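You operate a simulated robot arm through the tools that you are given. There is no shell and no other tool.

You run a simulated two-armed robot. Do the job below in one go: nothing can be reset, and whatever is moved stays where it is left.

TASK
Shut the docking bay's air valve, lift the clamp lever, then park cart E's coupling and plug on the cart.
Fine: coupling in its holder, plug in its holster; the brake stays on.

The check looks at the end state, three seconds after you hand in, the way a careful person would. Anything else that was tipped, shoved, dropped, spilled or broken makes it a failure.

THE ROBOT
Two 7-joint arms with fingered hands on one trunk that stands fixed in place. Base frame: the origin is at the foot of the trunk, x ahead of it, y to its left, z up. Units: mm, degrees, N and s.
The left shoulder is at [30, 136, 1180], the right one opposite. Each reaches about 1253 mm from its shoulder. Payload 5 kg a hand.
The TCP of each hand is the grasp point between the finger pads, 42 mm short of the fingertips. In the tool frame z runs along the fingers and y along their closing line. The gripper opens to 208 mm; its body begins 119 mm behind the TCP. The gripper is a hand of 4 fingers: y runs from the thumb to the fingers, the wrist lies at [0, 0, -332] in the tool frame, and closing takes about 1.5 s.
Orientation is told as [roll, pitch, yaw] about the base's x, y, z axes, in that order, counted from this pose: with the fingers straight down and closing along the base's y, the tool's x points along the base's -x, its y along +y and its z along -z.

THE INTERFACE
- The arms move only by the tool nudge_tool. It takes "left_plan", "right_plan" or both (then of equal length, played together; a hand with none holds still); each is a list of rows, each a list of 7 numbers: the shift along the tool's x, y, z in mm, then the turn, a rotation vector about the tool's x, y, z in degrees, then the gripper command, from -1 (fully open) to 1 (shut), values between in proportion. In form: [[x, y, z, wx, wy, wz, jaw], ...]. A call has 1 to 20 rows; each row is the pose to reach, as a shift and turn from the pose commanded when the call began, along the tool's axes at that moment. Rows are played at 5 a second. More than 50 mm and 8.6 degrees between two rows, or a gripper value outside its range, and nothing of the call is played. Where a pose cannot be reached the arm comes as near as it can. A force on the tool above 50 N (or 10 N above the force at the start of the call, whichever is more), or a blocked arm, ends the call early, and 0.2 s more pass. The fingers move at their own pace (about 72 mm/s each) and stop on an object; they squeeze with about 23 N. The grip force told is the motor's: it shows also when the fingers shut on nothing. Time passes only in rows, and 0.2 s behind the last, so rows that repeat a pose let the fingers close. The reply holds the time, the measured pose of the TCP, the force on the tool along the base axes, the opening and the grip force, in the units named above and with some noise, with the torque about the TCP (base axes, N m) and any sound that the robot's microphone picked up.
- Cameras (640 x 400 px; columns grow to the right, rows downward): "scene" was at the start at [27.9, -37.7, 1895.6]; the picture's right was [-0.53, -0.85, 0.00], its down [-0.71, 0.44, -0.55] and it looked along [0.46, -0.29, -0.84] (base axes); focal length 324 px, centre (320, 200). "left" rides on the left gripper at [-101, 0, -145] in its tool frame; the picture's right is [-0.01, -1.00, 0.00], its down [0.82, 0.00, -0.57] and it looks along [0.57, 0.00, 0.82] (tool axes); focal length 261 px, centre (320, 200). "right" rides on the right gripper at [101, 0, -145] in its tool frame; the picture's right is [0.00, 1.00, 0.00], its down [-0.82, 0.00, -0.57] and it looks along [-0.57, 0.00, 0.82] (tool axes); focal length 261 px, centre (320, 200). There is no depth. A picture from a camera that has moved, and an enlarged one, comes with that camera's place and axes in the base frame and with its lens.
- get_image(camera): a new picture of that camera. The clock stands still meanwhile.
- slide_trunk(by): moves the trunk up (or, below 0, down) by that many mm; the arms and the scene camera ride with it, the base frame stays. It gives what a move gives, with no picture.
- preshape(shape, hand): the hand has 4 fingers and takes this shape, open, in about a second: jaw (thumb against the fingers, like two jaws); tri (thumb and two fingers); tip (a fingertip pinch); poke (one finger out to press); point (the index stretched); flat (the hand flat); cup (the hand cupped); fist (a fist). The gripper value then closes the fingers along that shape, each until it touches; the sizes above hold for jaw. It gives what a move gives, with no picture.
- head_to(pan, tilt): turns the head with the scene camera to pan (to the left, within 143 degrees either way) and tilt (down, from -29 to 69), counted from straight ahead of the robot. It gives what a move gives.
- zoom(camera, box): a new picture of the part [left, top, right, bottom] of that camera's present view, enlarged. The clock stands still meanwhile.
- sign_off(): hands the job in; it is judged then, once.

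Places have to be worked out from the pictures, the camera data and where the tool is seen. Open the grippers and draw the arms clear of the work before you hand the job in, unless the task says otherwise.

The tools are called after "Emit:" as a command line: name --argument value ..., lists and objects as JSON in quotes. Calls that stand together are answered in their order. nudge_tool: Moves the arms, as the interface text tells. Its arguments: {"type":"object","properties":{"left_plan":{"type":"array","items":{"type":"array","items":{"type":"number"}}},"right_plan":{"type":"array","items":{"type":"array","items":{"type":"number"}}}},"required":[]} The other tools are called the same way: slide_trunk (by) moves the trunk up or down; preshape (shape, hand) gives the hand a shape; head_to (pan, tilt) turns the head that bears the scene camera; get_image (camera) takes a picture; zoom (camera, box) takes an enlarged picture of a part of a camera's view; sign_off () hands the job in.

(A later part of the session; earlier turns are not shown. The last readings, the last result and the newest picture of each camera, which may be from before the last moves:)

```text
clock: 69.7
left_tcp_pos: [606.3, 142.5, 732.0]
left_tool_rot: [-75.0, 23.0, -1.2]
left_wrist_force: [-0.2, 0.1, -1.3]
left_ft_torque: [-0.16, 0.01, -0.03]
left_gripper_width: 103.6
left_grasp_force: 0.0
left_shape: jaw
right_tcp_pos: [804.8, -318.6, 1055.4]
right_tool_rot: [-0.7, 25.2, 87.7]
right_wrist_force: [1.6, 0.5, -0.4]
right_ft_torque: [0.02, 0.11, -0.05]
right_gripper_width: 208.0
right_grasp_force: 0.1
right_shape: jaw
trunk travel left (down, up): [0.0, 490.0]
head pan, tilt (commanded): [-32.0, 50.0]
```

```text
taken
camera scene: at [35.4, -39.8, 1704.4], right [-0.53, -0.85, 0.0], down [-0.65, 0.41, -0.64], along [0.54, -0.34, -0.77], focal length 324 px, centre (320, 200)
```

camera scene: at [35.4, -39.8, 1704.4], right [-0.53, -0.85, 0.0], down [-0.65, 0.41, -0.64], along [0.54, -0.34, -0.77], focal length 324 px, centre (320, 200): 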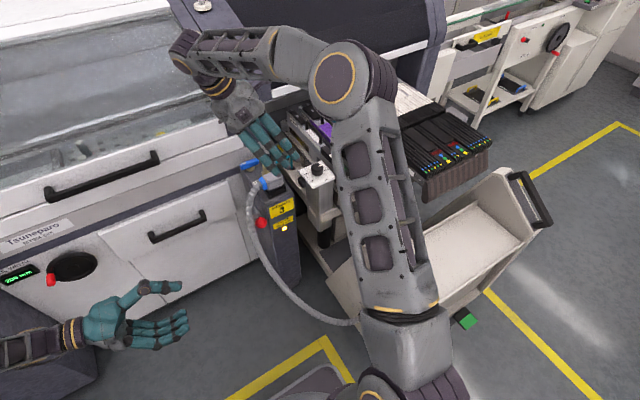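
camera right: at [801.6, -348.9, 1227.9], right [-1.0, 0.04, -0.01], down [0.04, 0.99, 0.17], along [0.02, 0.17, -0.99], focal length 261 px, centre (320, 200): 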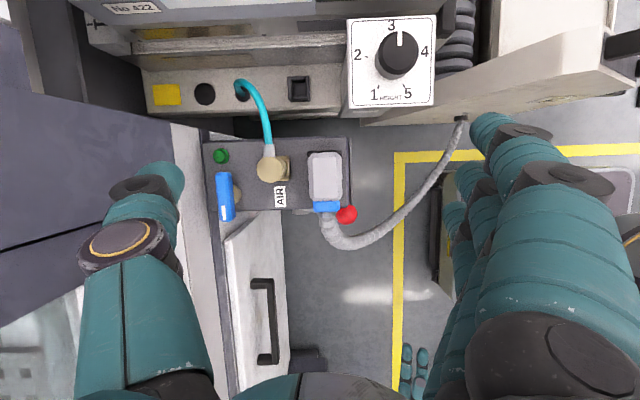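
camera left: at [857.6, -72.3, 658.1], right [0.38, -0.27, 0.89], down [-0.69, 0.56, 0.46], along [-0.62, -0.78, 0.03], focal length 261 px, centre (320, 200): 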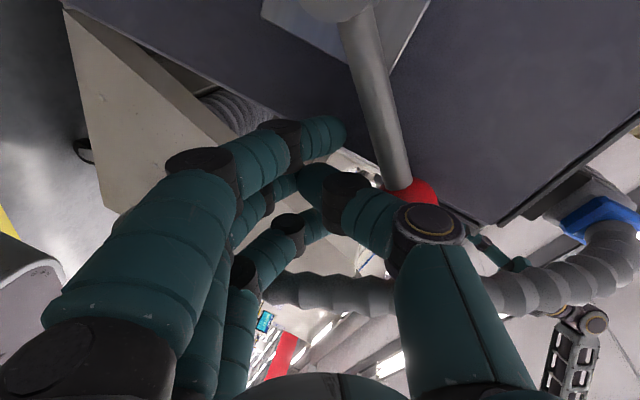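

Very clear view from above. I'll zoom in to measure the plug, coupling and holders precisely.

Emit:
zoom --camera "right" --box '[200, 120, 360, 230]'

Emit:
zoom --camera "right" --box '[130, 50, 350, 130]'

```text
3.64 times, centred on (280, 175) of right
camera zoom: at [801.6, -348.9, 1227.9], right [-1.0, 0.04, -0.01], down [0.04, 0.99, 0.17], along [0.02, 0.17, -0.99], focal length 948 px, centre (466, 291)
```

zoom: 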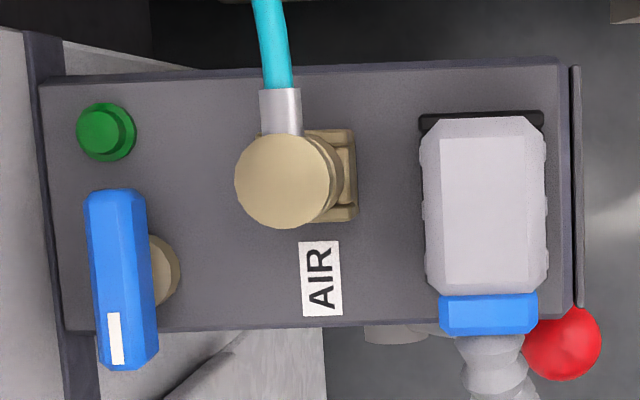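

```text
2.91 times, centred on (240, 90) of right
camera zoom: at [801.6, -348.9, 1227.9], right [-1.0, 0.04, -0.01], down [0.04, 0.99, 0.17], along [0.02, 0.17, -0.99], focal length 758 px, centre (553, 520)
```

zoom: 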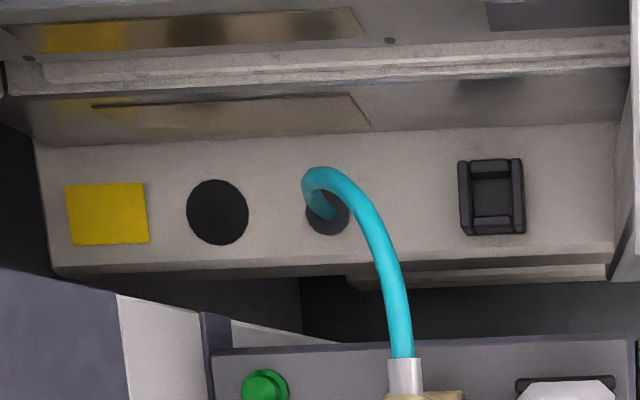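

Measurements: plug body x 778–824, y −352…−289, top z≈880; coupling centre [876,-330], top 865; holster [839,-466]; holder hole [1017,-468] (about 40 mm). I'll close the right jaw to about 60 mm and descend to just above the plug.

Emit:
nudge_tool --right_plan '[[-20, 2, 25, 0.25, 0, -0.5, 0.42], [-39, 3.5, 50, 0.5, 0, -1, 0.42], [-59, 5, 76, 0.75, 0, -1.5, 0.42], [-79, 6.9, 101, 0.98, 0, -2.08, 0.42], [-79, 6.9, 101, 0.98, 0, -2.08, 0.42]]'

Emit:
get_image --camera "right"

Emit:
zoom --camera "scene" --box '[200, 110, 340, 230]'

```text
clock: 70.8
left_tcp_pos: [605.0, 143.4, 735.3]
left_tool_rot: [-75.0, 22.9, -1.3]
left_wrist_force: [-0.1, 0.1, 0.1]
left_ft_torque: [0.06, -0.01, 0.03]
left_gripper_width: 103.4
left_grasp_force: 0.1
left_shape: jaw
right_tcp_pos: [796.8, -289.9, 930.1]
right_tool_rot: [-0.7, 25.0, 90.2]
right_wrist_force: [-0.2, 0.1, 0.0]
right_ft_torque: [-0.04, 0.04, 0.02]
right_gripper_width: 60.8
right_grasp_force: 0.0
right_shape: jaw
trunk travel left (down, up): [0.0, 490.0]
head pan, tilt (commanded): [-32.0, 50.0]
```

```text
taken
camera right: at [796.1, -320.3, 1102.3], right [-1.0, 0.0, -0.01], down [-0.01, 0.99, 0.17], along [0.01, 0.17, -0.99], focal length 261 px, centre (320, 200)
```

right: 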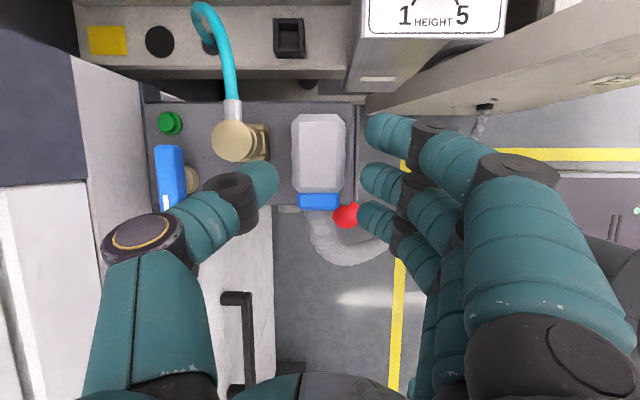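

```text
3.33 times, centred on (270, 170) of scene
camera zoom: at [33.5, -41.1, 1704.6], right [-0.53, -0.85, 0.0], down [-0.65, 0.41, -0.64], along [0.55, -0.34, -0.77], focal length 1079 px, centre (487, 300)
```

zoom: 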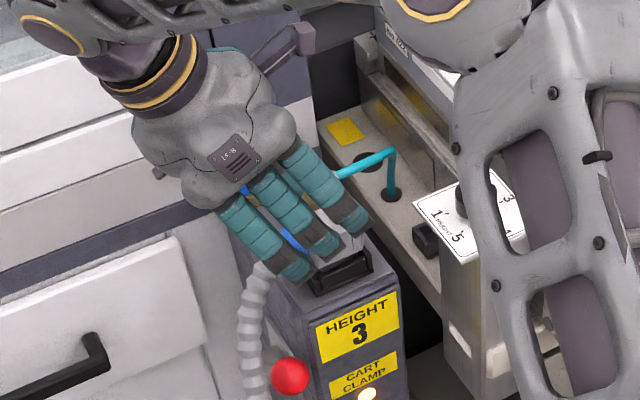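

The plug is between the thumb (gap about 8 mm) and fingers (about 15 mm), and the thumb clears the coupling by several mm. I'll descend vertically 58 mm to grip height.

Emit:
nudge_tool --right_plan '[[-8, 0, 17.5, 0, 0, 0, 0.42], [-16.3, 0, 35, 0, 0, 0, 0.42], [-24.5, 0, 52.5, 0, 0, 0, 0.42]]'

Emit:
get_image --camera "right"

Emit:
zoom --camera "scene" --box '[220, 130, 340, 230]'

```text
clock: 71.7
left_tcp_pos: [605.9, 142.9, 734.1]
left_tool_rot: [-75.1, 23.0, -1.3]
left_wrist_force: [-0.5, 0.1, 0.1]
left_ft_torque: [-0.01, 0.03, -0.01]
left_gripper_width: 103.3
left_grasp_force: 0.2
left_shape: jaw
right_tcp_pos: [799.9, -290.8, 872.2]
right_tool_rot: [-0.8, 25.1, 90.1]
right_wrist_force: [0.0, -0.3, 0.3]
right_ft_torque: [0.02, 0.05, -0.02]
right_gripper_width: 60.8
right_grasp_force: 0.0
right_shape: jaw
trunk travel left (down, up): [0.0, 490.0]
head pan, tilt (commanded): [-32.0, 50.0]
```

```text
taken
camera right: at [796.9, -321.3, 1044.0], right [-1.0, 0.0, -0.01], down [-0.01, 0.99, 0.17], along [0.01, 0.17, -0.99], focal length 261 px, centre (320, 200)
```

right: 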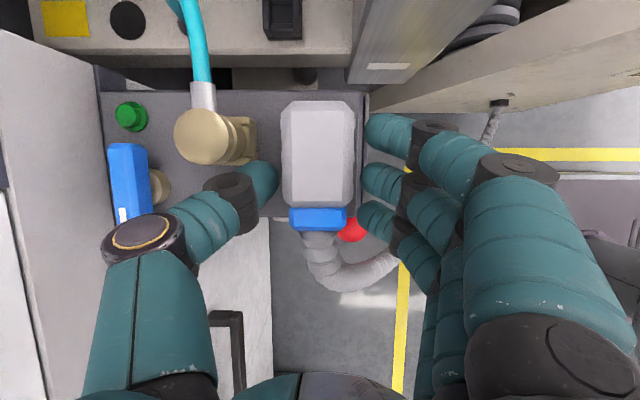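

```text
4.00 times, centred on (280, 180) of scene
camera zoom: at [34.4, -41.2, 1704.5], right [-0.53, -0.85, 0.0], down [-0.65, 0.41, -0.64], along [0.54, -0.34, -0.77], focal length 1295 px, centre (480, 280)
```

zoom: 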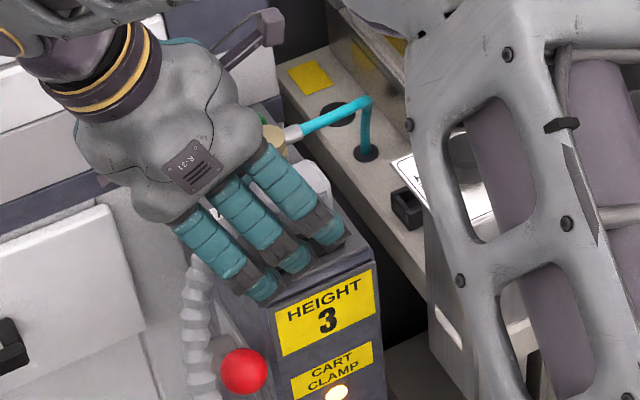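

Thumb and fingers flank the plug body cleanly. I'll close the grip.

Emit:
nudge_tool --right_plan '[[0, 0, 0, 0, 0, 0, 0.6], [0, 0, 0, 0, 0, 0, 0.8], [0, 0, 0, 0, 0, 0, 1], [0, 0, 0, 0, 0, 0, 1], [0, 0, 0, 0, 0, 0, 1]]'

Emit:
get_image --camera "right"

```text
clock: 72.8
left_tcp_pos: [604.7, 142.4, 734.3]
left_tool_rot: [-75.2, 22.8, -1.3]
left_wrist_force: [-0.3, -0.3, 0.3]
left_ft_torque: [-0.01, 0.04, 0.03]
left_gripper_width: 103.2
left_grasp_force: 0.0
left_shape: jaw
right_tcp_pos: [798.7, -290.8, 873.2]
right_tool_rot: [-0.7, 25.1, 90.1]
right_wrist_force: [0.6, 0.6, -0.3]
right_ft_torque: [0.04, 0.01, 0.02]
right_gripper_width: 28.9
right_grasp_force: 23.4
right_shape: jaw
trunk travel left (down, up): [0.0, 490.0]
head pan, tilt (commanded): [-32.0, 50.0]
```

```text
taken
camera right: at [796.8, -321.1, 1044.5], right [-1.0, 0.0, -0.01], down [-0.01, 0.99, 0.17], along [0.01, 0.17, -0.99], focal length 261 px, centre (320, 200)
```

right: 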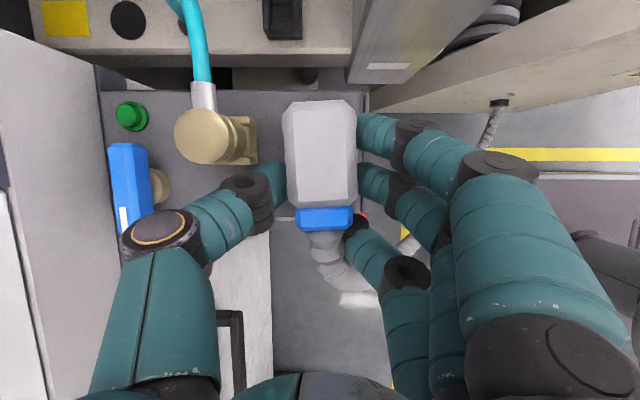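

The plug is held (grip 23 N). I'll pull straight up in small steps and watch the force.

Emit:
nudge_tool --right_plan '[[2.1, 0, -4.5, 0, 0, 0, 1], [4.2, 0, -9, 0, 0, 0, 1], [6.3, 0, -13.6, 0, 0, 0, 1], [8.5, 0, -18.1, 0, 0, 0, 1]]'

Emit:
get_image --camera "right"

Emit:
zoom --camera "scene" --box '[220, 130, 340, 230]'

```text
clock: 73.8
left_tcp_pos: [605.8, 143.3, 734.6]
left_tool_rot: [-75.1, 22.9, -1.3]
left_wrist_force: [0.5, 0.2, 0.3]
left_ft_torque: [0.04, -0.02, 0.04]
left_gripper_width: 103.1
left_grasp_force: 0.0
left_shape: jaw
right_tcp_pos: [798.5, -291.7, 893.6]
right_tool_rot: [-0.8, 25.0, 90.1]
right_wrist_force: [2.3, 0.8, -2.6]
right_ft_torque: [0.1, -0.1, 0.03]
right_gripper_width: 28.6
right_grasp_force: 23.4
right_shape: jaw
trunk travel left (down, up): [0.0, 490.0]
head pan, tilt (commanded): [-32.0, 50.0]
```

```text
taken
camera right: at [796.5, -320.7, 1065.0], right [-1.0, 0.0, -0.01], down [-0.01, 0.99, 0.17], along [0.01, 0.17, -0.99], focal length 261 px, centre (320, 200)
```

right: 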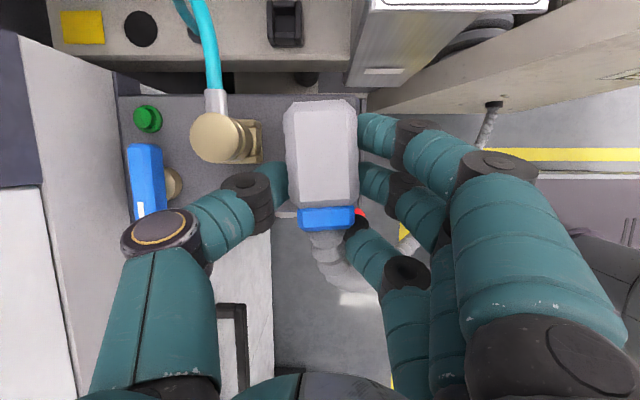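

```text
4.00 times, centred on (280, 180) of scene
camera zoom: at [33.8, -41.1, 1704.6], right [-0.53, -0.85, 0.0], down [-0.65, 0.41, -0.64], along [0.55, -0.34, -0.77], focal length 1295 px, centre (480, 280)
```

zoom: 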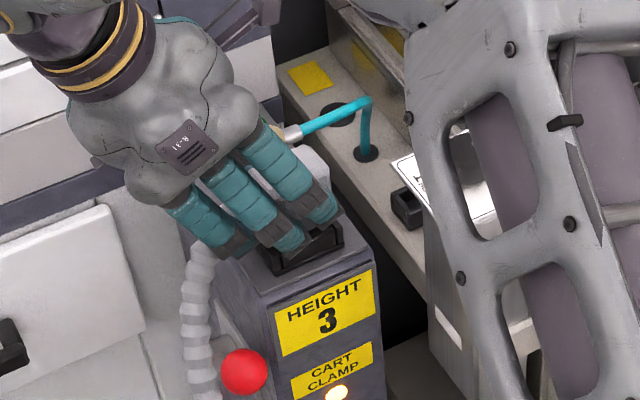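

The plug is lifting out easily (weight about 3 N). I'll raise it another 60 mm to clear the socket and see its nose.

Emit:
nudge_tool --right_plan '[[8.5, 0, -18.1, 0, 0, 0, 1], [16.9, 0, -36.2, 0, 0, 0, 1], [25.4, 0, -54.4, 0, 0, 0, 1]]'

Emit:
get_image --camera "right"

Emit:
zoom --camera "scene" --box '[200, 100, 340, 220]'

Emit:
zoom --camera "right" --box '[240, 60, 400, 270]'

```text
clock: 74.7
left_tcp_pos: [604.8, 143.0, 734.0]
left_tool_rot: [-75.0, 22.8, -1.3]
left_wrist_force: [0.1, 0.3, 0.2]
left_ft_torque: [0.04, 0.03, 0.04]
left_gripper_width: 103.1
left_grasp_force: 0.0
left_shape: jaw
right_tcp_pos: [797.7, -290.4, 952.9]
right_tool_rot: [-0.7, 25.0, 90.2]
right_wrist_force: [0.7, 0.5, -2.8]
right_ft_torque: [0.05, -0.06, -0.01]
right_gripper_width: 28.5
right_grasp_force: 23.3
right_shape: jaw
trunk travel left (down, up): [0.0, 490.0]
head pan, tilt (commanded): [-32.0, 50.0]
```

```text
taken
camera right: at [795.5, -321.4, 1124.6], right [-1.0, 0.0, -0.01], down [-0.01, 0.99, 0.17], along [0.01, 0.17, -0.99], focal length 261 px, centre (320, 200)
```

right: 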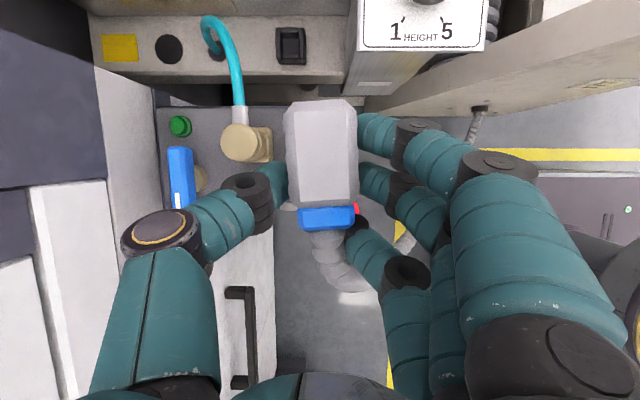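

```text
3.33 times, centred on (270, 160) of scene
camera zoom: at [33.5, -41.1, 1704.6], right [-0.53, -0.85, 0.0], down [-0.65, 0.41, -0.64], along [0.55, -0.34, -0.77], focal length 1079 px, centre (487, 333)
```

zoom: 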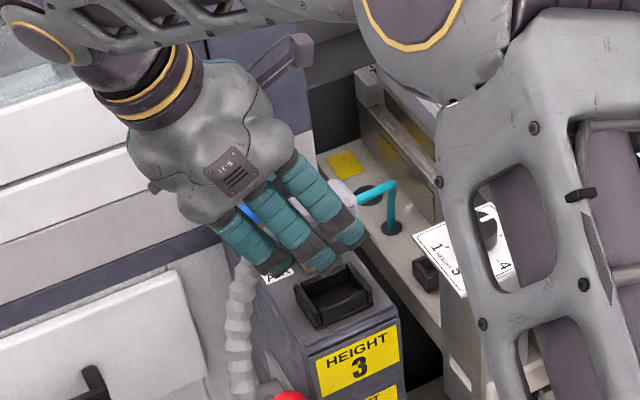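

```text
1.90 times, centred on (320, 165) of right
camera zoom: at [795.5, -321.4, 1124.6], right [-1.0, 0.0, -0.01], down [-0.01, 0.99, 0.17], along [0.01, 0.17, -0.99], focal length 496 px, centre (320, 267)
```

zoom: 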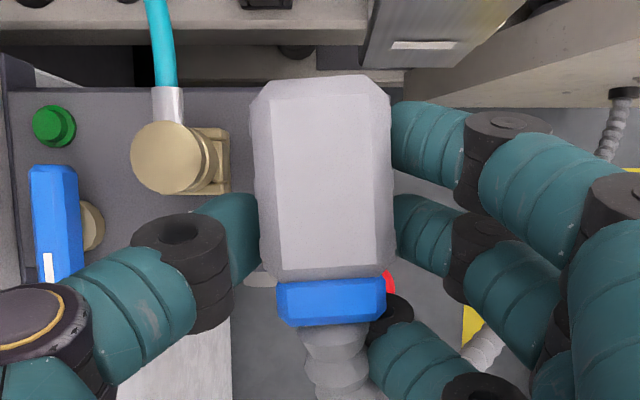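

The socket on the dock is now empty and the plug is out. I'd like to see the plug's underside, so I'll check what the left camera sees.

Emit:
get_image --camera "left"

```text
taken
camera left: at [715.4, 280.6, 729.4], right [0.37, -0.27, 0.89], down [-0.68, 0.57, 0.46], along [-0.63, -0.78, 0.03], focal length 261 px, centre (320, 200)
```

left: 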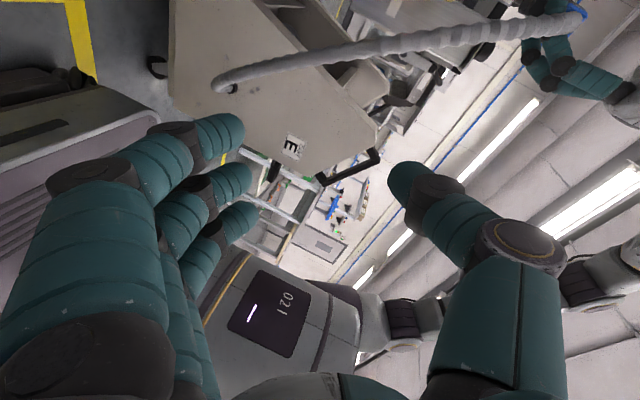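

The plug is at the corner of that view. I'll swing the left hand about 45° so its camera faces the dock from the left.

Emit:
nudge_tool --left_plan '[[0, 0, 0, 2.9, -6.7, -1.8, 0], [0, 0, 0, 5.9, -13.3, -3.6, 0], [0, 0, 0, 8.8, -20, -5.4, 0], [0, 0, 0, 11.7, -26.7, -7.1, 0], [0, 0, 0, 14.7, -33.3, -8.9, 0], [0, 0, 0, 17.6, -40, -10.7, 0]]'

Emit:
get_image --camera "left"

```text
clock: 76.0
left_tcp_pos: [604.4, 143.1, 732.7]
left_tool_rot: [-75.2, 22.9, 43.8]
left_wrist_force: [0.1, 0.2, -0.1]
left_ft_torque: [0.03, 0.02, -0.03]
left_gripper_width: 103.0
left_grasp_force: 0.0
left_shape: jaw
right_tcp_pos: [797.6, -291.2, 951.8]
right_tool_rot: [-0.7, 25.0, 90.2]
right_wrist_force: [0.1, 0.4, -2.2]
right_ft_torque: [0.09, 0.0, 0.02]
right_gripper_width: 28.4
right_grasp_force: 23.1
right_shape: jaw
trunk travel left (down, up): [0.0, 490.0]
head pan, tilt (commanded): [-32.0, 50.0]
```

```text
taken
camera left: at [584.4, 317.5, 729.0], right [0.45, 0.08, 0.89], down [-0.88, -0.08, 0.46], along [0.11, -0.99, 0.03], focal length 261 px, centre (320, 200)
```

left: 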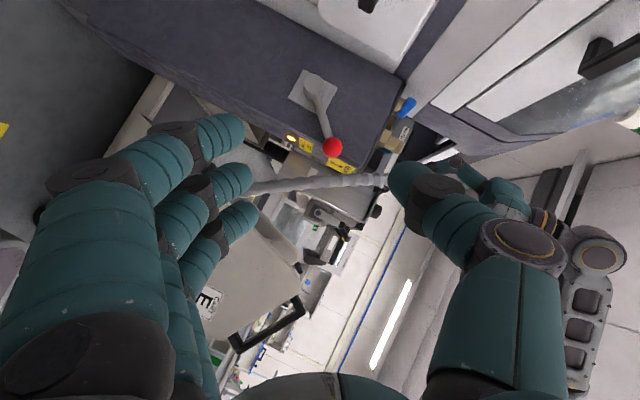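

The left thumb hides the plug; opening that hand fully should reveal it.

Emit:
nudge_tool --left_plan '[[0, 0, 0, 0, 0, 0, -1], [0, 0, 0, 0, 0, 0, -1], [0, 0, 0, 0, 0, 0, -1], [0, 0, 0, 0, 0, 0, -1]]'

Emit:
zoom --camera "left" --box '[340, 100, 480, 230]'

```text
clock: 77.0
left_tcp_pos: [603.3, 142.1, 733.6]
left_tool_rot: [-75.2, 23.0, 43.7]
left_wrist_force: [-0.8, -0.3, 0.3]
left_ft_torque: [0.0, 0.02, -0.01]
left_gripper_width: 207.8
left_grasp_force: 0.0
left_shape: jaw
right_tcp_pos: [797.2, -291.7, 952.8]
right_tool_rot: [-0.7, 24.9, 90.2]
right_wrist_force: [0.0, 0.6, -1.7]
right_ft_torque: [0.05, -0.02, -0.01]
right_gripper_width: 28.6
right_grasp_force: 22.9
right_shape: jaw
trunk travel left (down, up): [0.0, 490.0]
head pan, tilt (commanded): [-32.0, 50.0]
```

```text
3.08 times, centred on (410, 165) of left
camera zoom: at [584.6, 317.2, 728.7], right [0.45, 0.08, 0.89], down [-0.88, -0.08, 0.46], along [0.11, -0.99, 0.03], focal length 802 px, centre (43, 308)
```

zoom: 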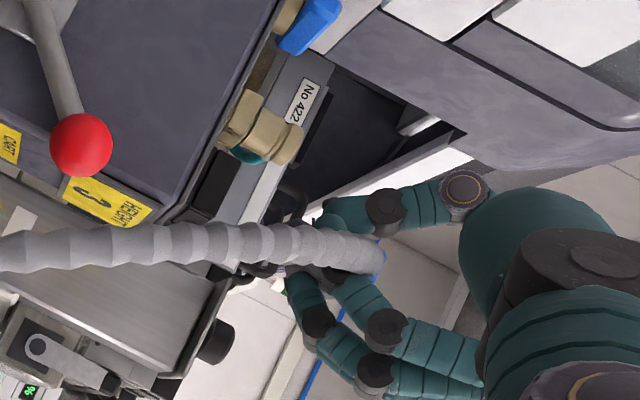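

I'll enlarge further on the plug's lower side.

Emit:
zoom --camera "left" --box '[385, 150, 435, 200]'

```text
8.00 times, centred on (410, 175) of left
camera zoom: at [584.6, 317.2, 728.7], right [0.45, 0.08, 0.89], down [-0.88, -0.08, 0.46], along [0.11, -0.99, 0.03], focal length 2085 px, centre (-400, 400)
```

zoom: 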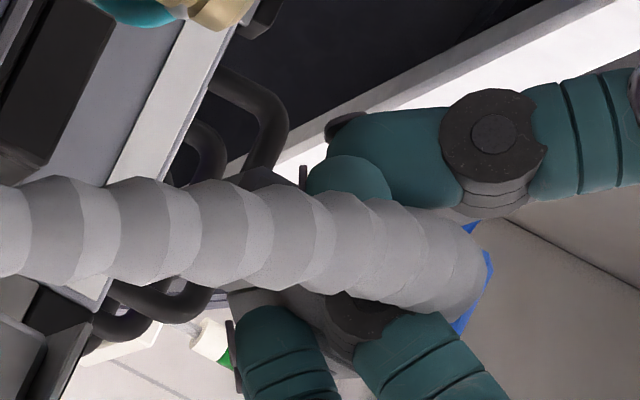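

The cable blocks that view. I'll compare the dock socket with the holster opening from the scene camera instead.

Emit:
zoom --camera "scene" --box '[260, 150, 350, 220]'

Emit:
zoom --camera "right" --box '[260, 10, 350, 80]'

```text
5.71 times, centred on (305, 185) of scene
camera zoom: at [33.9, -41.2, 1704.5], right [-0.53, -0.85, 0.0], down [-0.65, 0.41, -0.64], along [0.55, -0.34, -0.77], focal length 1850 px, centre (406, 286)
```

zoom: 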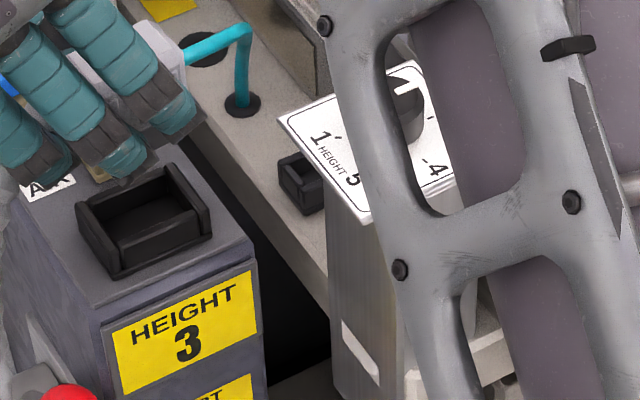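

```text
5.71 times, centred on (305, 45) of right
camera zoom: at [795.8, -321.8, 1124.3], right [-1.0, 0.0, -0.01], down [-0.01, 0.99, 0.17], along [0.01, 0.17, -0.99], focal length 1489 px, centre (406, 1086)
```

zoom: 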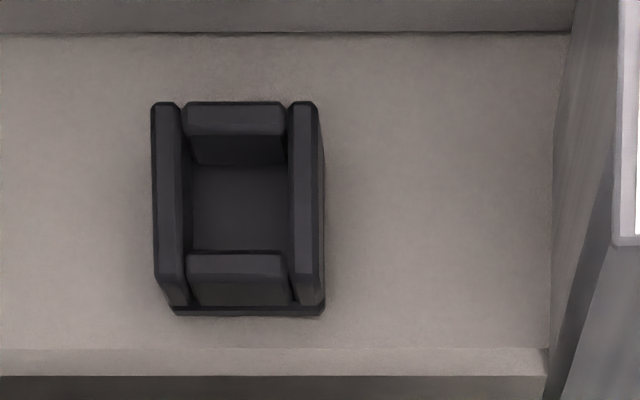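

The holster opening is about 25×26 mm with 23 mm walls, so I want to see the plug's nose before inserting. I'll move the left camera low on the left side, looking up at the plug from below.

Emit:
nudge_tool --left_plan '[[11, -12, 42, 3.8, 1.2, -2.7, -1], [22, -24, 84, 7.6, 2.4, -5.4, -1], [33, -36, 125, 11.5, 3.6, -8, -1], [44, -47, 167, 15.3, 4.9, -10.7, -1], [54, -59, 209, 19.1, 6.1, -13.4, -1], [65, -71, 250, 22.9, 7.3, -16.1, -1]]'

Emit:
get_image --camera "left"

```text
clock: 78.5
left_tcp_pos: [741.3, -84.3, 763.1]
left_tool_rot: [-102.3, 39.3, 35.7]
left_wrist_force: [0.0, 1.4, 0.3]
left_ft_torque: [0.02, -0.03, -0.15]
left_gripper_width: 207.9
left_grasp_force: 0.1
left_shape: jaw
right_tcp_pos: [798.5, -291.8, 951.7]
right_tool_rot: [-0.7, 25.0, 90.2]
right_wrist_force: [1.3, 0.4, -3.3]
right_ft_torque: [0.07, 0.07, 0.01]
right_gripper_width: 28.6
right_grasp_force: 23.0
right_shape: jaw
trunk travel left (down, up): [0.0, 490.0]
head pan, tilt (commanded): [-32.0, 50.0]
```

```text
taken
camera left: at [705.6, 64.4, 675.2], right [0.38, 0.54, 0.75], down [-0.9, 0.04, 0.43], along [0.2, -0.84, 0.5], focal length 261 px, centre (320, 200)
```

left: 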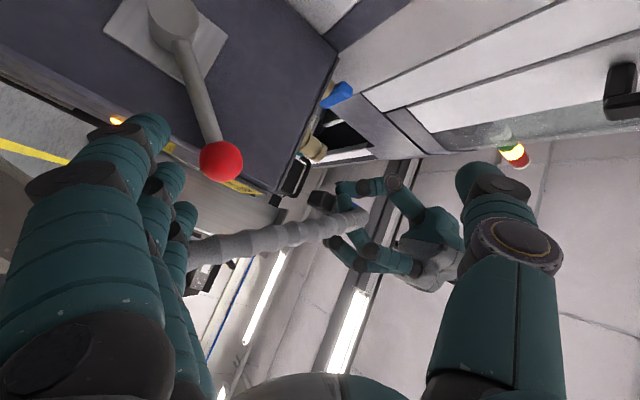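

Emit:
zoom --camera "left" --box '[280, 160, 400, 280]'

Emit:
zoom --camera "left" --box '[295, 175, 355, 235]'

```text
3.33 times, centred on (340, 220) of left
camera zoom: at [705.6, 64.4, 675.2], right [0.38, 0.54, 0.75], down [-0.9, 0.04, 0.43], along [0.2, -0.84, 0.5], focal length 869 px, centre (253, 133)
```

zoom: 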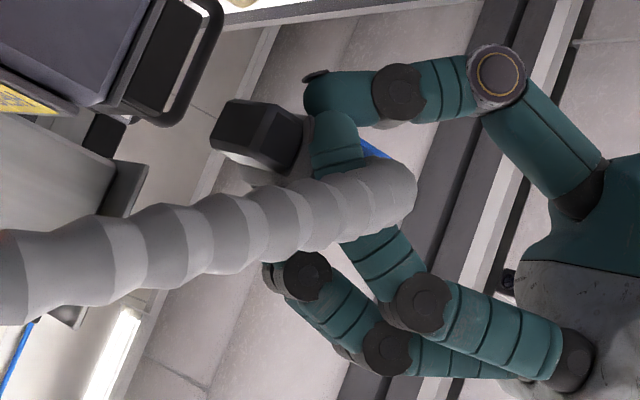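

```text
6.67 times, centred on (325, 205) of left
camera zoom: at [705.6, 64.4, 675.2], right [0.38, 0.54, 0.75], down [-0.9, 0.04, 0.43], along [0.2, -0.84, 0.5], focal length 1738 px, centre (287, 167)
```

zoom: 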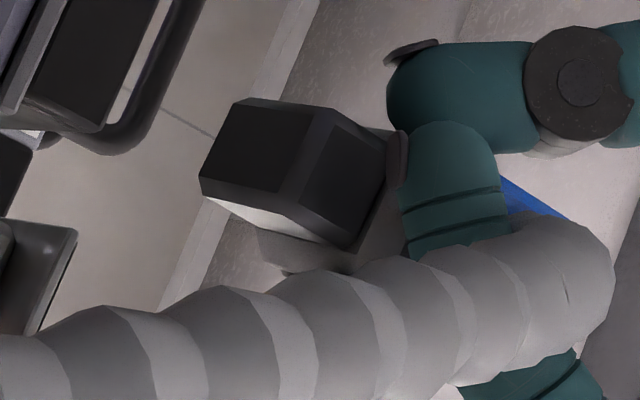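

I can now see a square dark nose under the plug. I'll enlarge it more to measure it.

Emit:
zoom --camera "left" --box '[308, 184, 342, 216]'

```text
12.50 times, centred on (325, 200) of left
camera zoom: at [705.6, 64.4, 675.2], right [0.38, 0.54, 0.75], down [-0.9, 0.04, 0.43], along [0.2, -0.84, 0.5], focal length 3258 px, centre (258, 200)
```

zoom: 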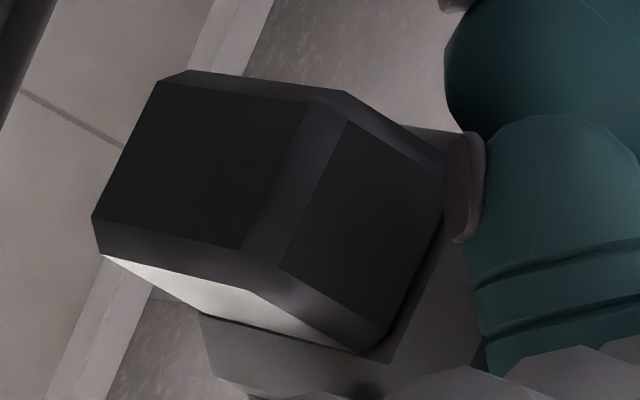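

The nose measures roughly 22–26 mm wide in x and perhaps 40 mm in y. I'll compare it against the dock socket's cavity in a closer scene zoom.

Emit:
zoom --camera "scene" --box '[266, 170, 300, 194]'

Emit:
zoom --camera "scene" --box '[290, 160, 324, 184]'

```text
16.00 times, centred on (283, 182) of scene
camera zoom: at [34.5, -41.7, 1704.4], right [-0.53, -0.85, 0.0], down [-0.65, 0.41, -0.64], along [0.54, -0.34, -0.77], focal length 5181 px, centre (912, 488)
```

zoom: 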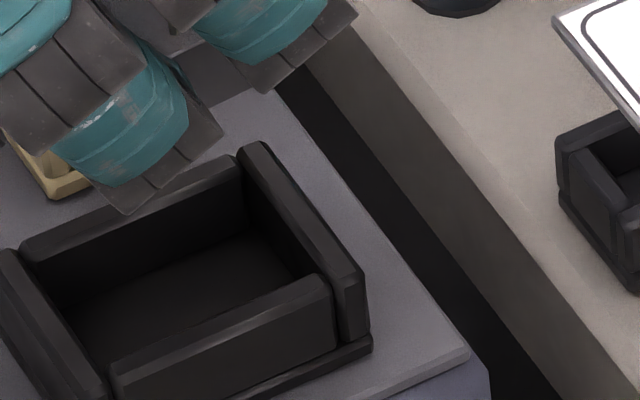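

```text
16.00 times, centred on (307, 172) of scene
camera zoom: at [34.5, -41.7, 1704.4], right [-0.53, -0.85, 0.0], down [-0.65, 0.41, -0.64], along [0.54, -0.34, -0.77], focal length 5181 px, centre (528, 648)
```

zoom: 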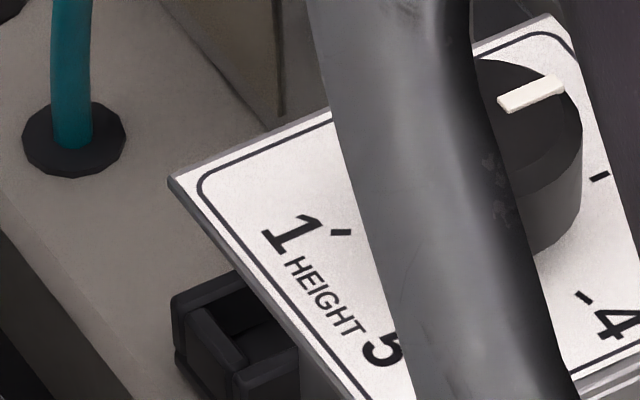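

The dock socket cavity is about 36×54 mm, matching a nose of roughly 26×45 mm, which is larger than the 25 mm square box on the rail. I should look over the rest of the cart for a matching plug holster.

Emit:
zoom --camera "scene" --box '[290, 160, 560, 360]'

Emit:
head_to --pan -45 --tilt 60

Emit:
get_image --camera "scene"

```text
2.00 times, centred on (425, 260) of scene
camera zoom: at [34.5, -41.7, 1704.4], right [-0.53, -0.85, 0.0], down [-0.65, 0.41, -0.64], along [0.54, -0.34, -0.77], focal length 648 px, centre (110, 80)
```

zoom: 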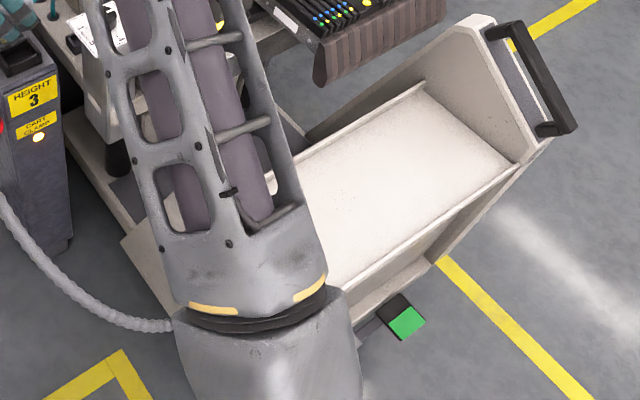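

```text
clock: 79.2
left_tcp_pos: [740.0, -85.1, 762.7]
left_tool_rot: [-102.4, 39.1, 35.7]
left_wrist_force: [-0.1, -0.3, 0.6]
left_ft_torque: [0.03, -0.01, 0.02]
left_gripper_width: 207.7
left_grasp_force: 0.2
left_shape: jaw
right_tcp_pos: [797.1, -291.2, 951.9]
right_tool_rot: [-0.7, 24.9, 90.2]
right_wrist_force: [-0.2, -0.8, -2.3]
right_ft_torque: [0.07, -0.02, -0.04]
right_gripper_width: 28.9
right_grasp_force: 22.9
right_shape: jaw
trunk travel left (down, up): [0.0, 490.0]
head pan, tilt (commanded): [-45.0, 60.0]
```

```text
taken
camera scene: at [16.0, -47.6, 1692.0], right [-0.71, -0.71, 0.0], down [-0.61, 0.61, -0.5], along [0.35, -0.35, -0.87], focal length 324 px, centre (320, 200)
```

scene: 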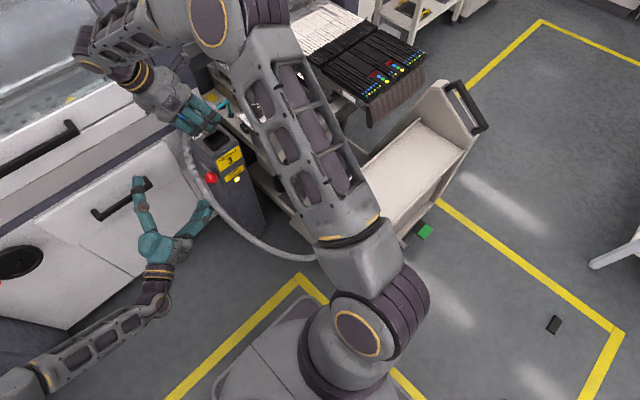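

The cart has a green brake pedal (to be left alone). I'll inspect the rest of the cart near the left panel from the right camera's current view.

Emit:
zoom --camera "right" --box '[340, 0, 640, 150]'

Emit:
zoom --camera "right" --box '[80, 0, 340, 110]'

Emit:
zoom --camera "scene" --box '[200, 80, 330, 240]'

```text
2.13 times, centred on (490, 75) of right
camera zoom: at [795.9, -322.0, 1124.2], right [-1.0, 0.0, -0.01], down [-0.01, 0.99, 0.17], along [0.01, 0.17, -0.99], focal length 556 px, centre (-43, 467)
```

zoom: 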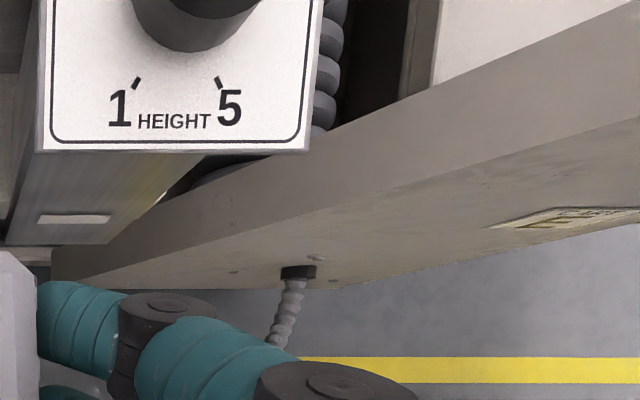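

```text
2.46 times, centred on (210, 55) of right
camera zoom: at [795.9, -322.0, 1124.2], right [-1.0, 0.0, -0.01], down [-0.01, 0.99, 0.17], along [0.01, 0.17, -0.99], focal length 642 px, centre (591, 557)
```

zoom: 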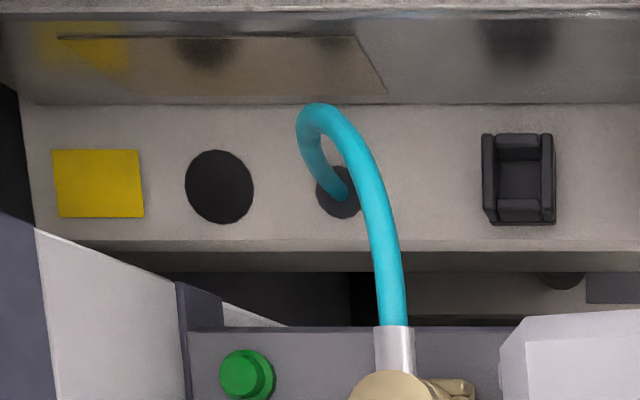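

```text
2.50 times, centred on (265, 160) of scene
camera zoom: at [16.0, -47.6, 1692.0], right [-0.71, -0.71, 0.0], down [-0.61, 0.61, -0.5], along [0.35, -0.35, -0.87], focal length 810 px, centre (458, 300)
```

zoom: 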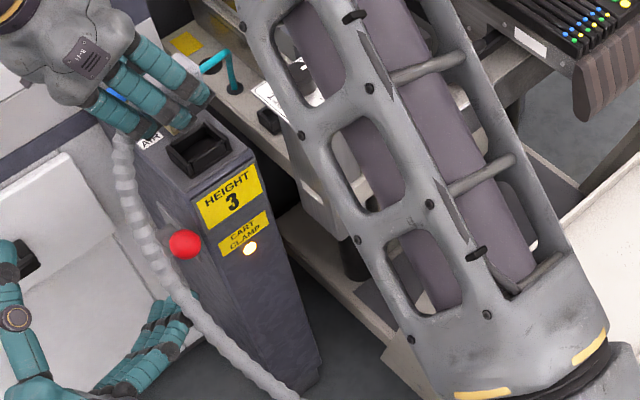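

No other opening is visible there. I'll swing the left camera back to look down at the cart's front-left area from the side, searching for a plug holster.

Emit:
nudge_tool --left_plan '[[4.6, 3.4, -16.4, -6.2, -3.4, 4.4, -1], [9.2, 6.9, -32.7, -12.4, -6.9, 8.8, -1], [13.7, 10.3, -49, -18.7, -10.3, 13.1, -1], [18.3, 13.8, -65.4, -24.9, -13.7, 17.5, -1], [22.9, 17.2, -81.8, -31.1, -17.1, 21.9, -1], [27.5, 20.6, -98, -37.3, -20.6, 26.3, -1], [32, 24, -114.5, -43.6, -24, 30.6, -1], [36.6, 27.5, -130.8, -49.8, -27.4, 35, -1]]'

Emit:
get_image --camera "left"

```text
clock: 81.0
left_tcp_pos: [620.2, -24.7, 745.9]
left_tool_rot: [-44.3, -1.3, 52.0]
left_wrist_force: [0.1, 0.7, -0.3]
left_ft_torque: [-0.07, 0.01, -0.05]
left_gripper_width: 207.9
left_grasp_force: 0.1
left_shape: jaw
right_tcp_pos: [797.8, -292.6, 951.8]
right_tool_rot: [-0.9, 24.9, 90.2]
right_wrist_force: [-1.4, -0.4, -2.9]
right_ft_torque: [0.16, -0.05, 0.03]
right_gripper_width: 28.9
right_grasp_force: 23.4
right_shape: jaw
trunk travel left (down, up): [0.0, 490.0]
head pan, tilt (commanded): [-45.0, 60.0]
```

```text
taken
camera left: at [601.1, 115.6, 850.3], right [0.56, -0.45, 0.7], down [-0.82, -0.41, 0.39], along [0.11, -0.79, -0.6], focal length 261 px, centre (320, 200)
```

left: 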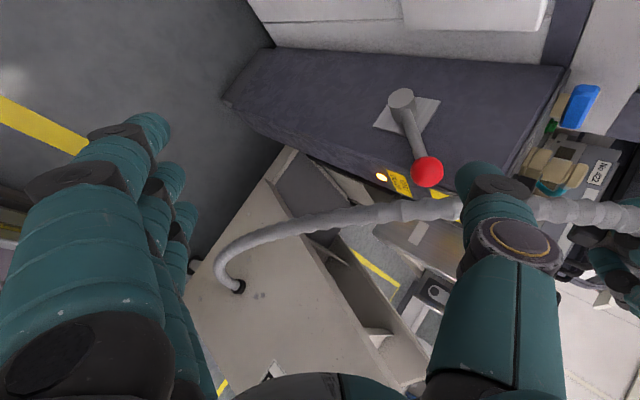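

The rail's square box looks like the same frame style and size as the brass fitting under the air coupling, so it is probably the coupling's holder. I'll zoom around the left camera's view for a larger frame that would suit the plug.

Emit:
zoom --camera "left" --box '[180, 140, 460, 400]'

Emit:
zoom --camera "left" --box '[500, 70, 640, 300]'

```text
1.54 times, centred on (320, 270) of left
camera zoom: at [601.1, 115.6, 850.3], right [0.56, -0.45, 0.7], down [-0.82, -0.41, 0.39], along [0.11, -0.79, -0.6], focal length 401 px, centre (320, 92)
```

zoom: 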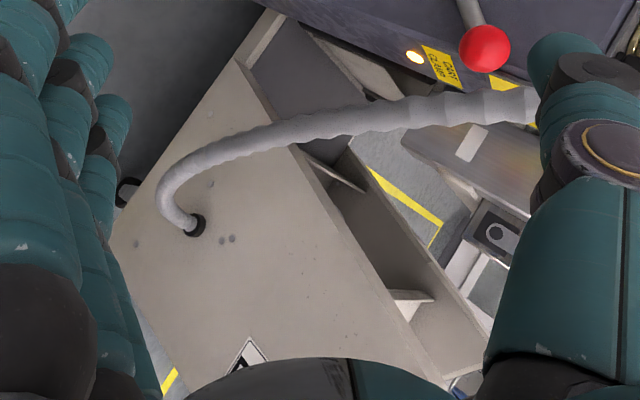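

```text
1.74 times, centred on (570, 185) of left
camera zoom: at [601.1, 115.6, 850.3], right [0.56, -0.45, 0.7], down [-0.82, -0.41, 0.39], along [0.11, -0.79, -0.6], focal length 453 px, centre (-115, 226)
```

zoom: 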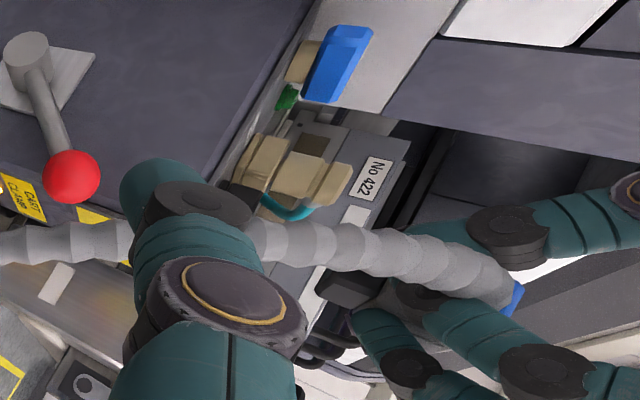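

I'll look over the remaining parts of the cart with the head camera.

Emit:
head_to --pan -62 --tilt 55

Emit:
get_image --camera "scene"

Emit:
zoom --camera "scene" --box '[60, 40, 420, 265]'

```text
clock: 81.8
left_tcp_pos: [621.0, -23.4, 742.8]
left_tool_rot: [-44.4, -1.2, 52.0]
left_wrist_force: [0.3, -0.3, -0.5]
left_ft_torque: [0.01, 0.03, 0.05]
left_gripper_width: 208.0
left_grasp_force: 0.0
left_shape: jaw
right_tcp_pos: [797.8, -292.4, 951.4]
right_tool_rot: [-0.7, 25.0, 90.1]
right_wrist_force: [-0.4, 0.5, -3.1]
right_ft_torque: [0.08, -0.01, -0.01]
right_gripper_width: 28.4
right_grasp_force: 22.5
right_shape: jaw
trunk travel left (down, up): [0.0, 490.0]
head pan, tilt (commanded): [-62.0, 55.0]
```

```text
taken
camera scene: at [2.5, -64.4, 1698.0], right [-0.88, -0.47, 0.0], down [-0.39, 0.72, -0.57], along [0.27, -0.51, -0.82], focal length 324 px, centre (320, 200)
```

scene: 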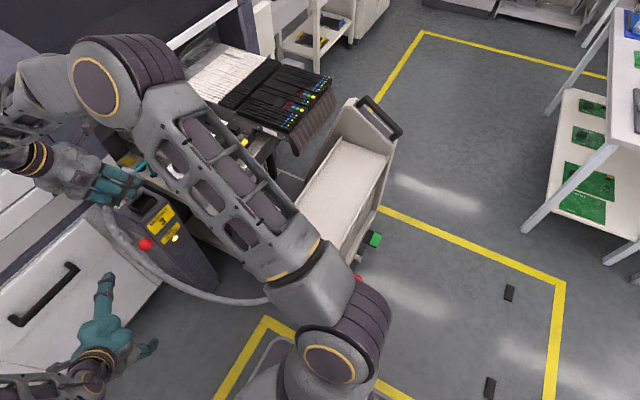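

```text
1.78 times, centred on (240, 152) of scene
camera zoom: at [2.5, -64.4, 1698.0], right [-0.88, -0.47, 0.0], down [-0.39, 0.72, -0.57], along [0.27, -0.51, -0.82], focal length 576 px, centre (462, 284)
```

zoom: 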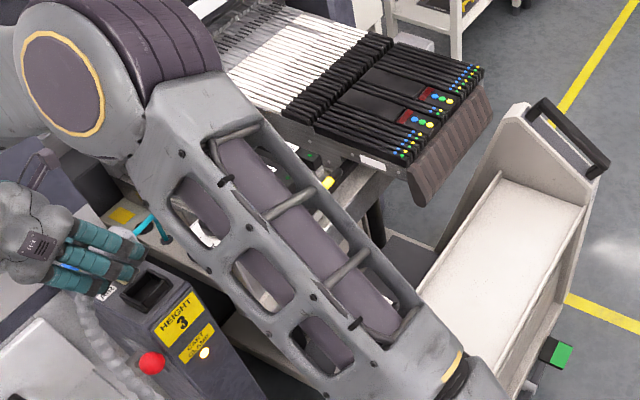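

Not found yet. I'll move the left camera back and up to see the cart's front edge, handle area and the panel's top.

Emit:
nudge_tool --left_plan '[[22, 0, -33, 0, 0, 0, -1], [44, 0, -66, 0, 0, 0, -1], [66, 0, -99, 0, 0, 0, -1], [88, 0, -132, 0, 0, 0, -1], [110, 0, -165, 0, 0, 0, -1]]'

Emit:
get_image --camera "left"

```text
clock: 83.0
left_tcp_pos: [534.0, -65.7, 846.7]
left_tool_rot: [-44.2, -1.2, 52.0]
left_wrist_force: [-0.8, -0.5, 0.7]
left_ft_torque: [0.05, -0.07, 0.09]
left_gripper_width: 208.1
left_grasp_force: 0.1
left_shape: jaw
left hand out of reach, approached as far as the arm can: row 3, 4, 5
right_tcp_pos: [795.8, -292.0, 953.6]
right_tool_rot: [-0.7, 25.0, 90.0]
right_wrist_force: [-1.4, -1.5, -1.1]
right_ft_torque: [0.29, -0.09, 0.01]
right_gripper_width: 28.4
right_grasp_force: 23.2
right_shape: jaw
trunk travel left (down, up): [0.0, 490.0]
head pan, tilt (commanded): [-62.0, 55.0]
```

```text
taken
camera left: at [514.1, 75.0, 952.0], right [0.56, -0.45, 0.7], down [-0.82, -0.41, 0.4], along [0.11, -0.8, -0.6], focal length 261 px, centre (320, 200)
```

left: 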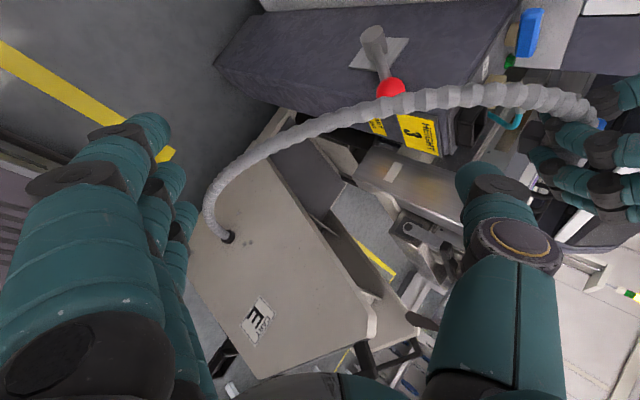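

I'll zoom into a few areas of this view.

Emit:
zoom --camera "left" --box '[330, 100, 560, 270]'

Emit:
zoom --camera "left" --box '[190, 200, 450, 390]'

```text
2.35 times, centred on (445, 185) of left
camera zoom: at [514.1, 75.0, 952.0], right [0.56, -0.45, 0.7], down [-0.82, -0.41, 0.4], along [0.11, -0.8, -0.6], focal length 613 px, centre (26, 235)
```

zoom: 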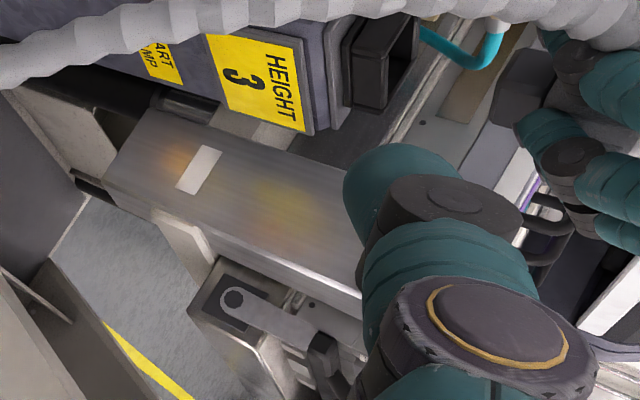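

```text
2.11 times, centred on (320, 295) of left
camera zoom: at [514.1, 75.0, 952.0], right [0.56, -0.45, 0.7], down [-0.82, -0.41, 0.4], along [0.11, -0.8, -0.6], focal length 549 px, centre (320, 0)
```

zoom: 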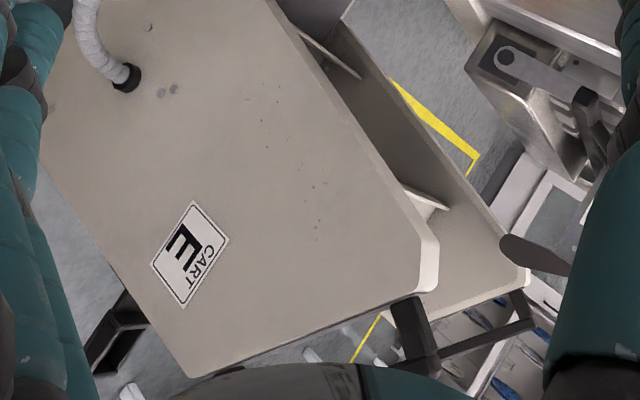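

No holster on the side panel. I'll look at the round black feature and the brass fitting more closely with the scene camera.

Emit:
head_to --pan -32 --tilt 50

Emit:
zoom --camera "scene" --box '[262, 140, 312, 175]'

Emit:
zoom --camera "right" --box '[210, 110, 290, 170]'

Emit:
zoom --camera "right" --box '[130, 10, 230, 80]'

```text
clock: 84.0
left_tcp_pos: [534.8, -65.7, 844.2]
left_tool_rot: [-44.3, -1.1, 51.9]
left_wrist_force: [-0.7, 0.7, -0.5]
left_ft_torque: [-0.02, 0.07, -0.02]
left_gripper_width: 208.2
left_grasp_force: 0.1
left_shape: jaw
right_tcp_pos: [797.7, -293.9, 952.1]
right_tool_rot: [-0.7, 25.0, 90.1]
right_wrist_force: [0.1, -0.2, -2.8]
right_ft_torque: [0.05, 0.04, -0.01]
right_gripper_width: 28.7
right_grasp_force: 23.4
right_shape: jaw
trunk travel left (down, up): [0.0, 490.0]
head pan, tilt (commanded): [-32.0, 50.0]
```

```text
11.43 times, centred on (287, 158) of scene
camera zoom: at [34.2, -41.4, 1704.5], right [-0.53, -0.85, 0.0], down [-0.65, 0.41, -0.64], along [0.54, -0.34, -0.77], focal length 3701 px, centre (697, 686)
```

zoom: 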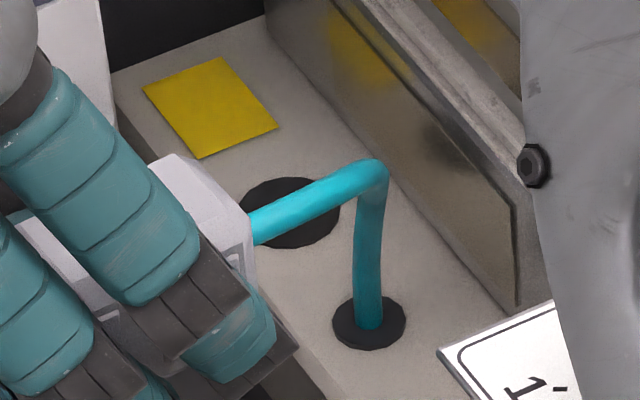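

```text
6.67 times, centred on (250, 140) of right
camera zoom: at [796.0, -321.9, 1124.2], right [-1.0, 0.0, -0.01], down [-0.01, 0.99, 0.17], along [0.01, 0.17, -0.99], focal length 1738 px, centre (787, 600)
```

zoom: 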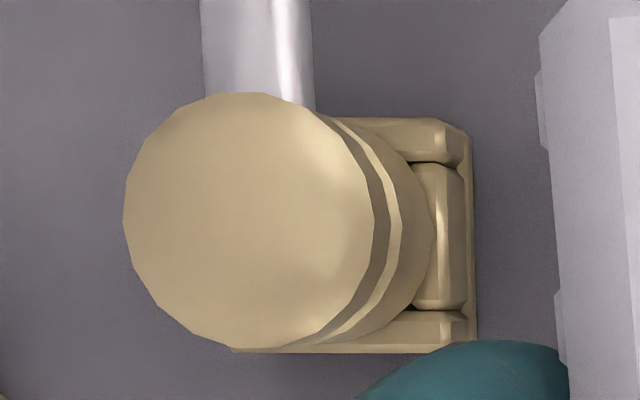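

```text
5.71 times, centred on (180, 45) of right
camera zoom: at [796.0, -321.9, 1124.2], right [-1.0, 0.0, -0.01], down [-0.01, 0.99, 0.17], along [0.01, 0.17, -0.99], focal length 1489 px, centre (1120, 1086)
```

zoom: 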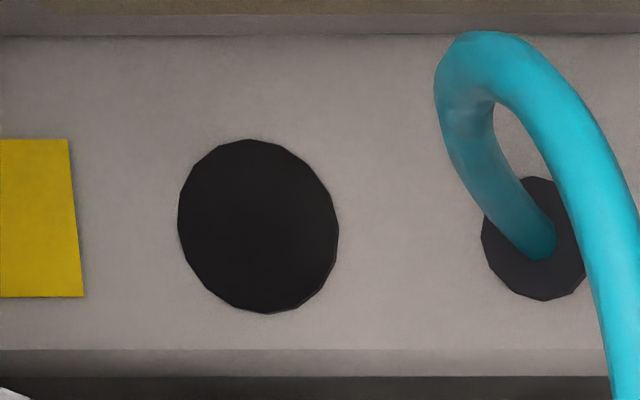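

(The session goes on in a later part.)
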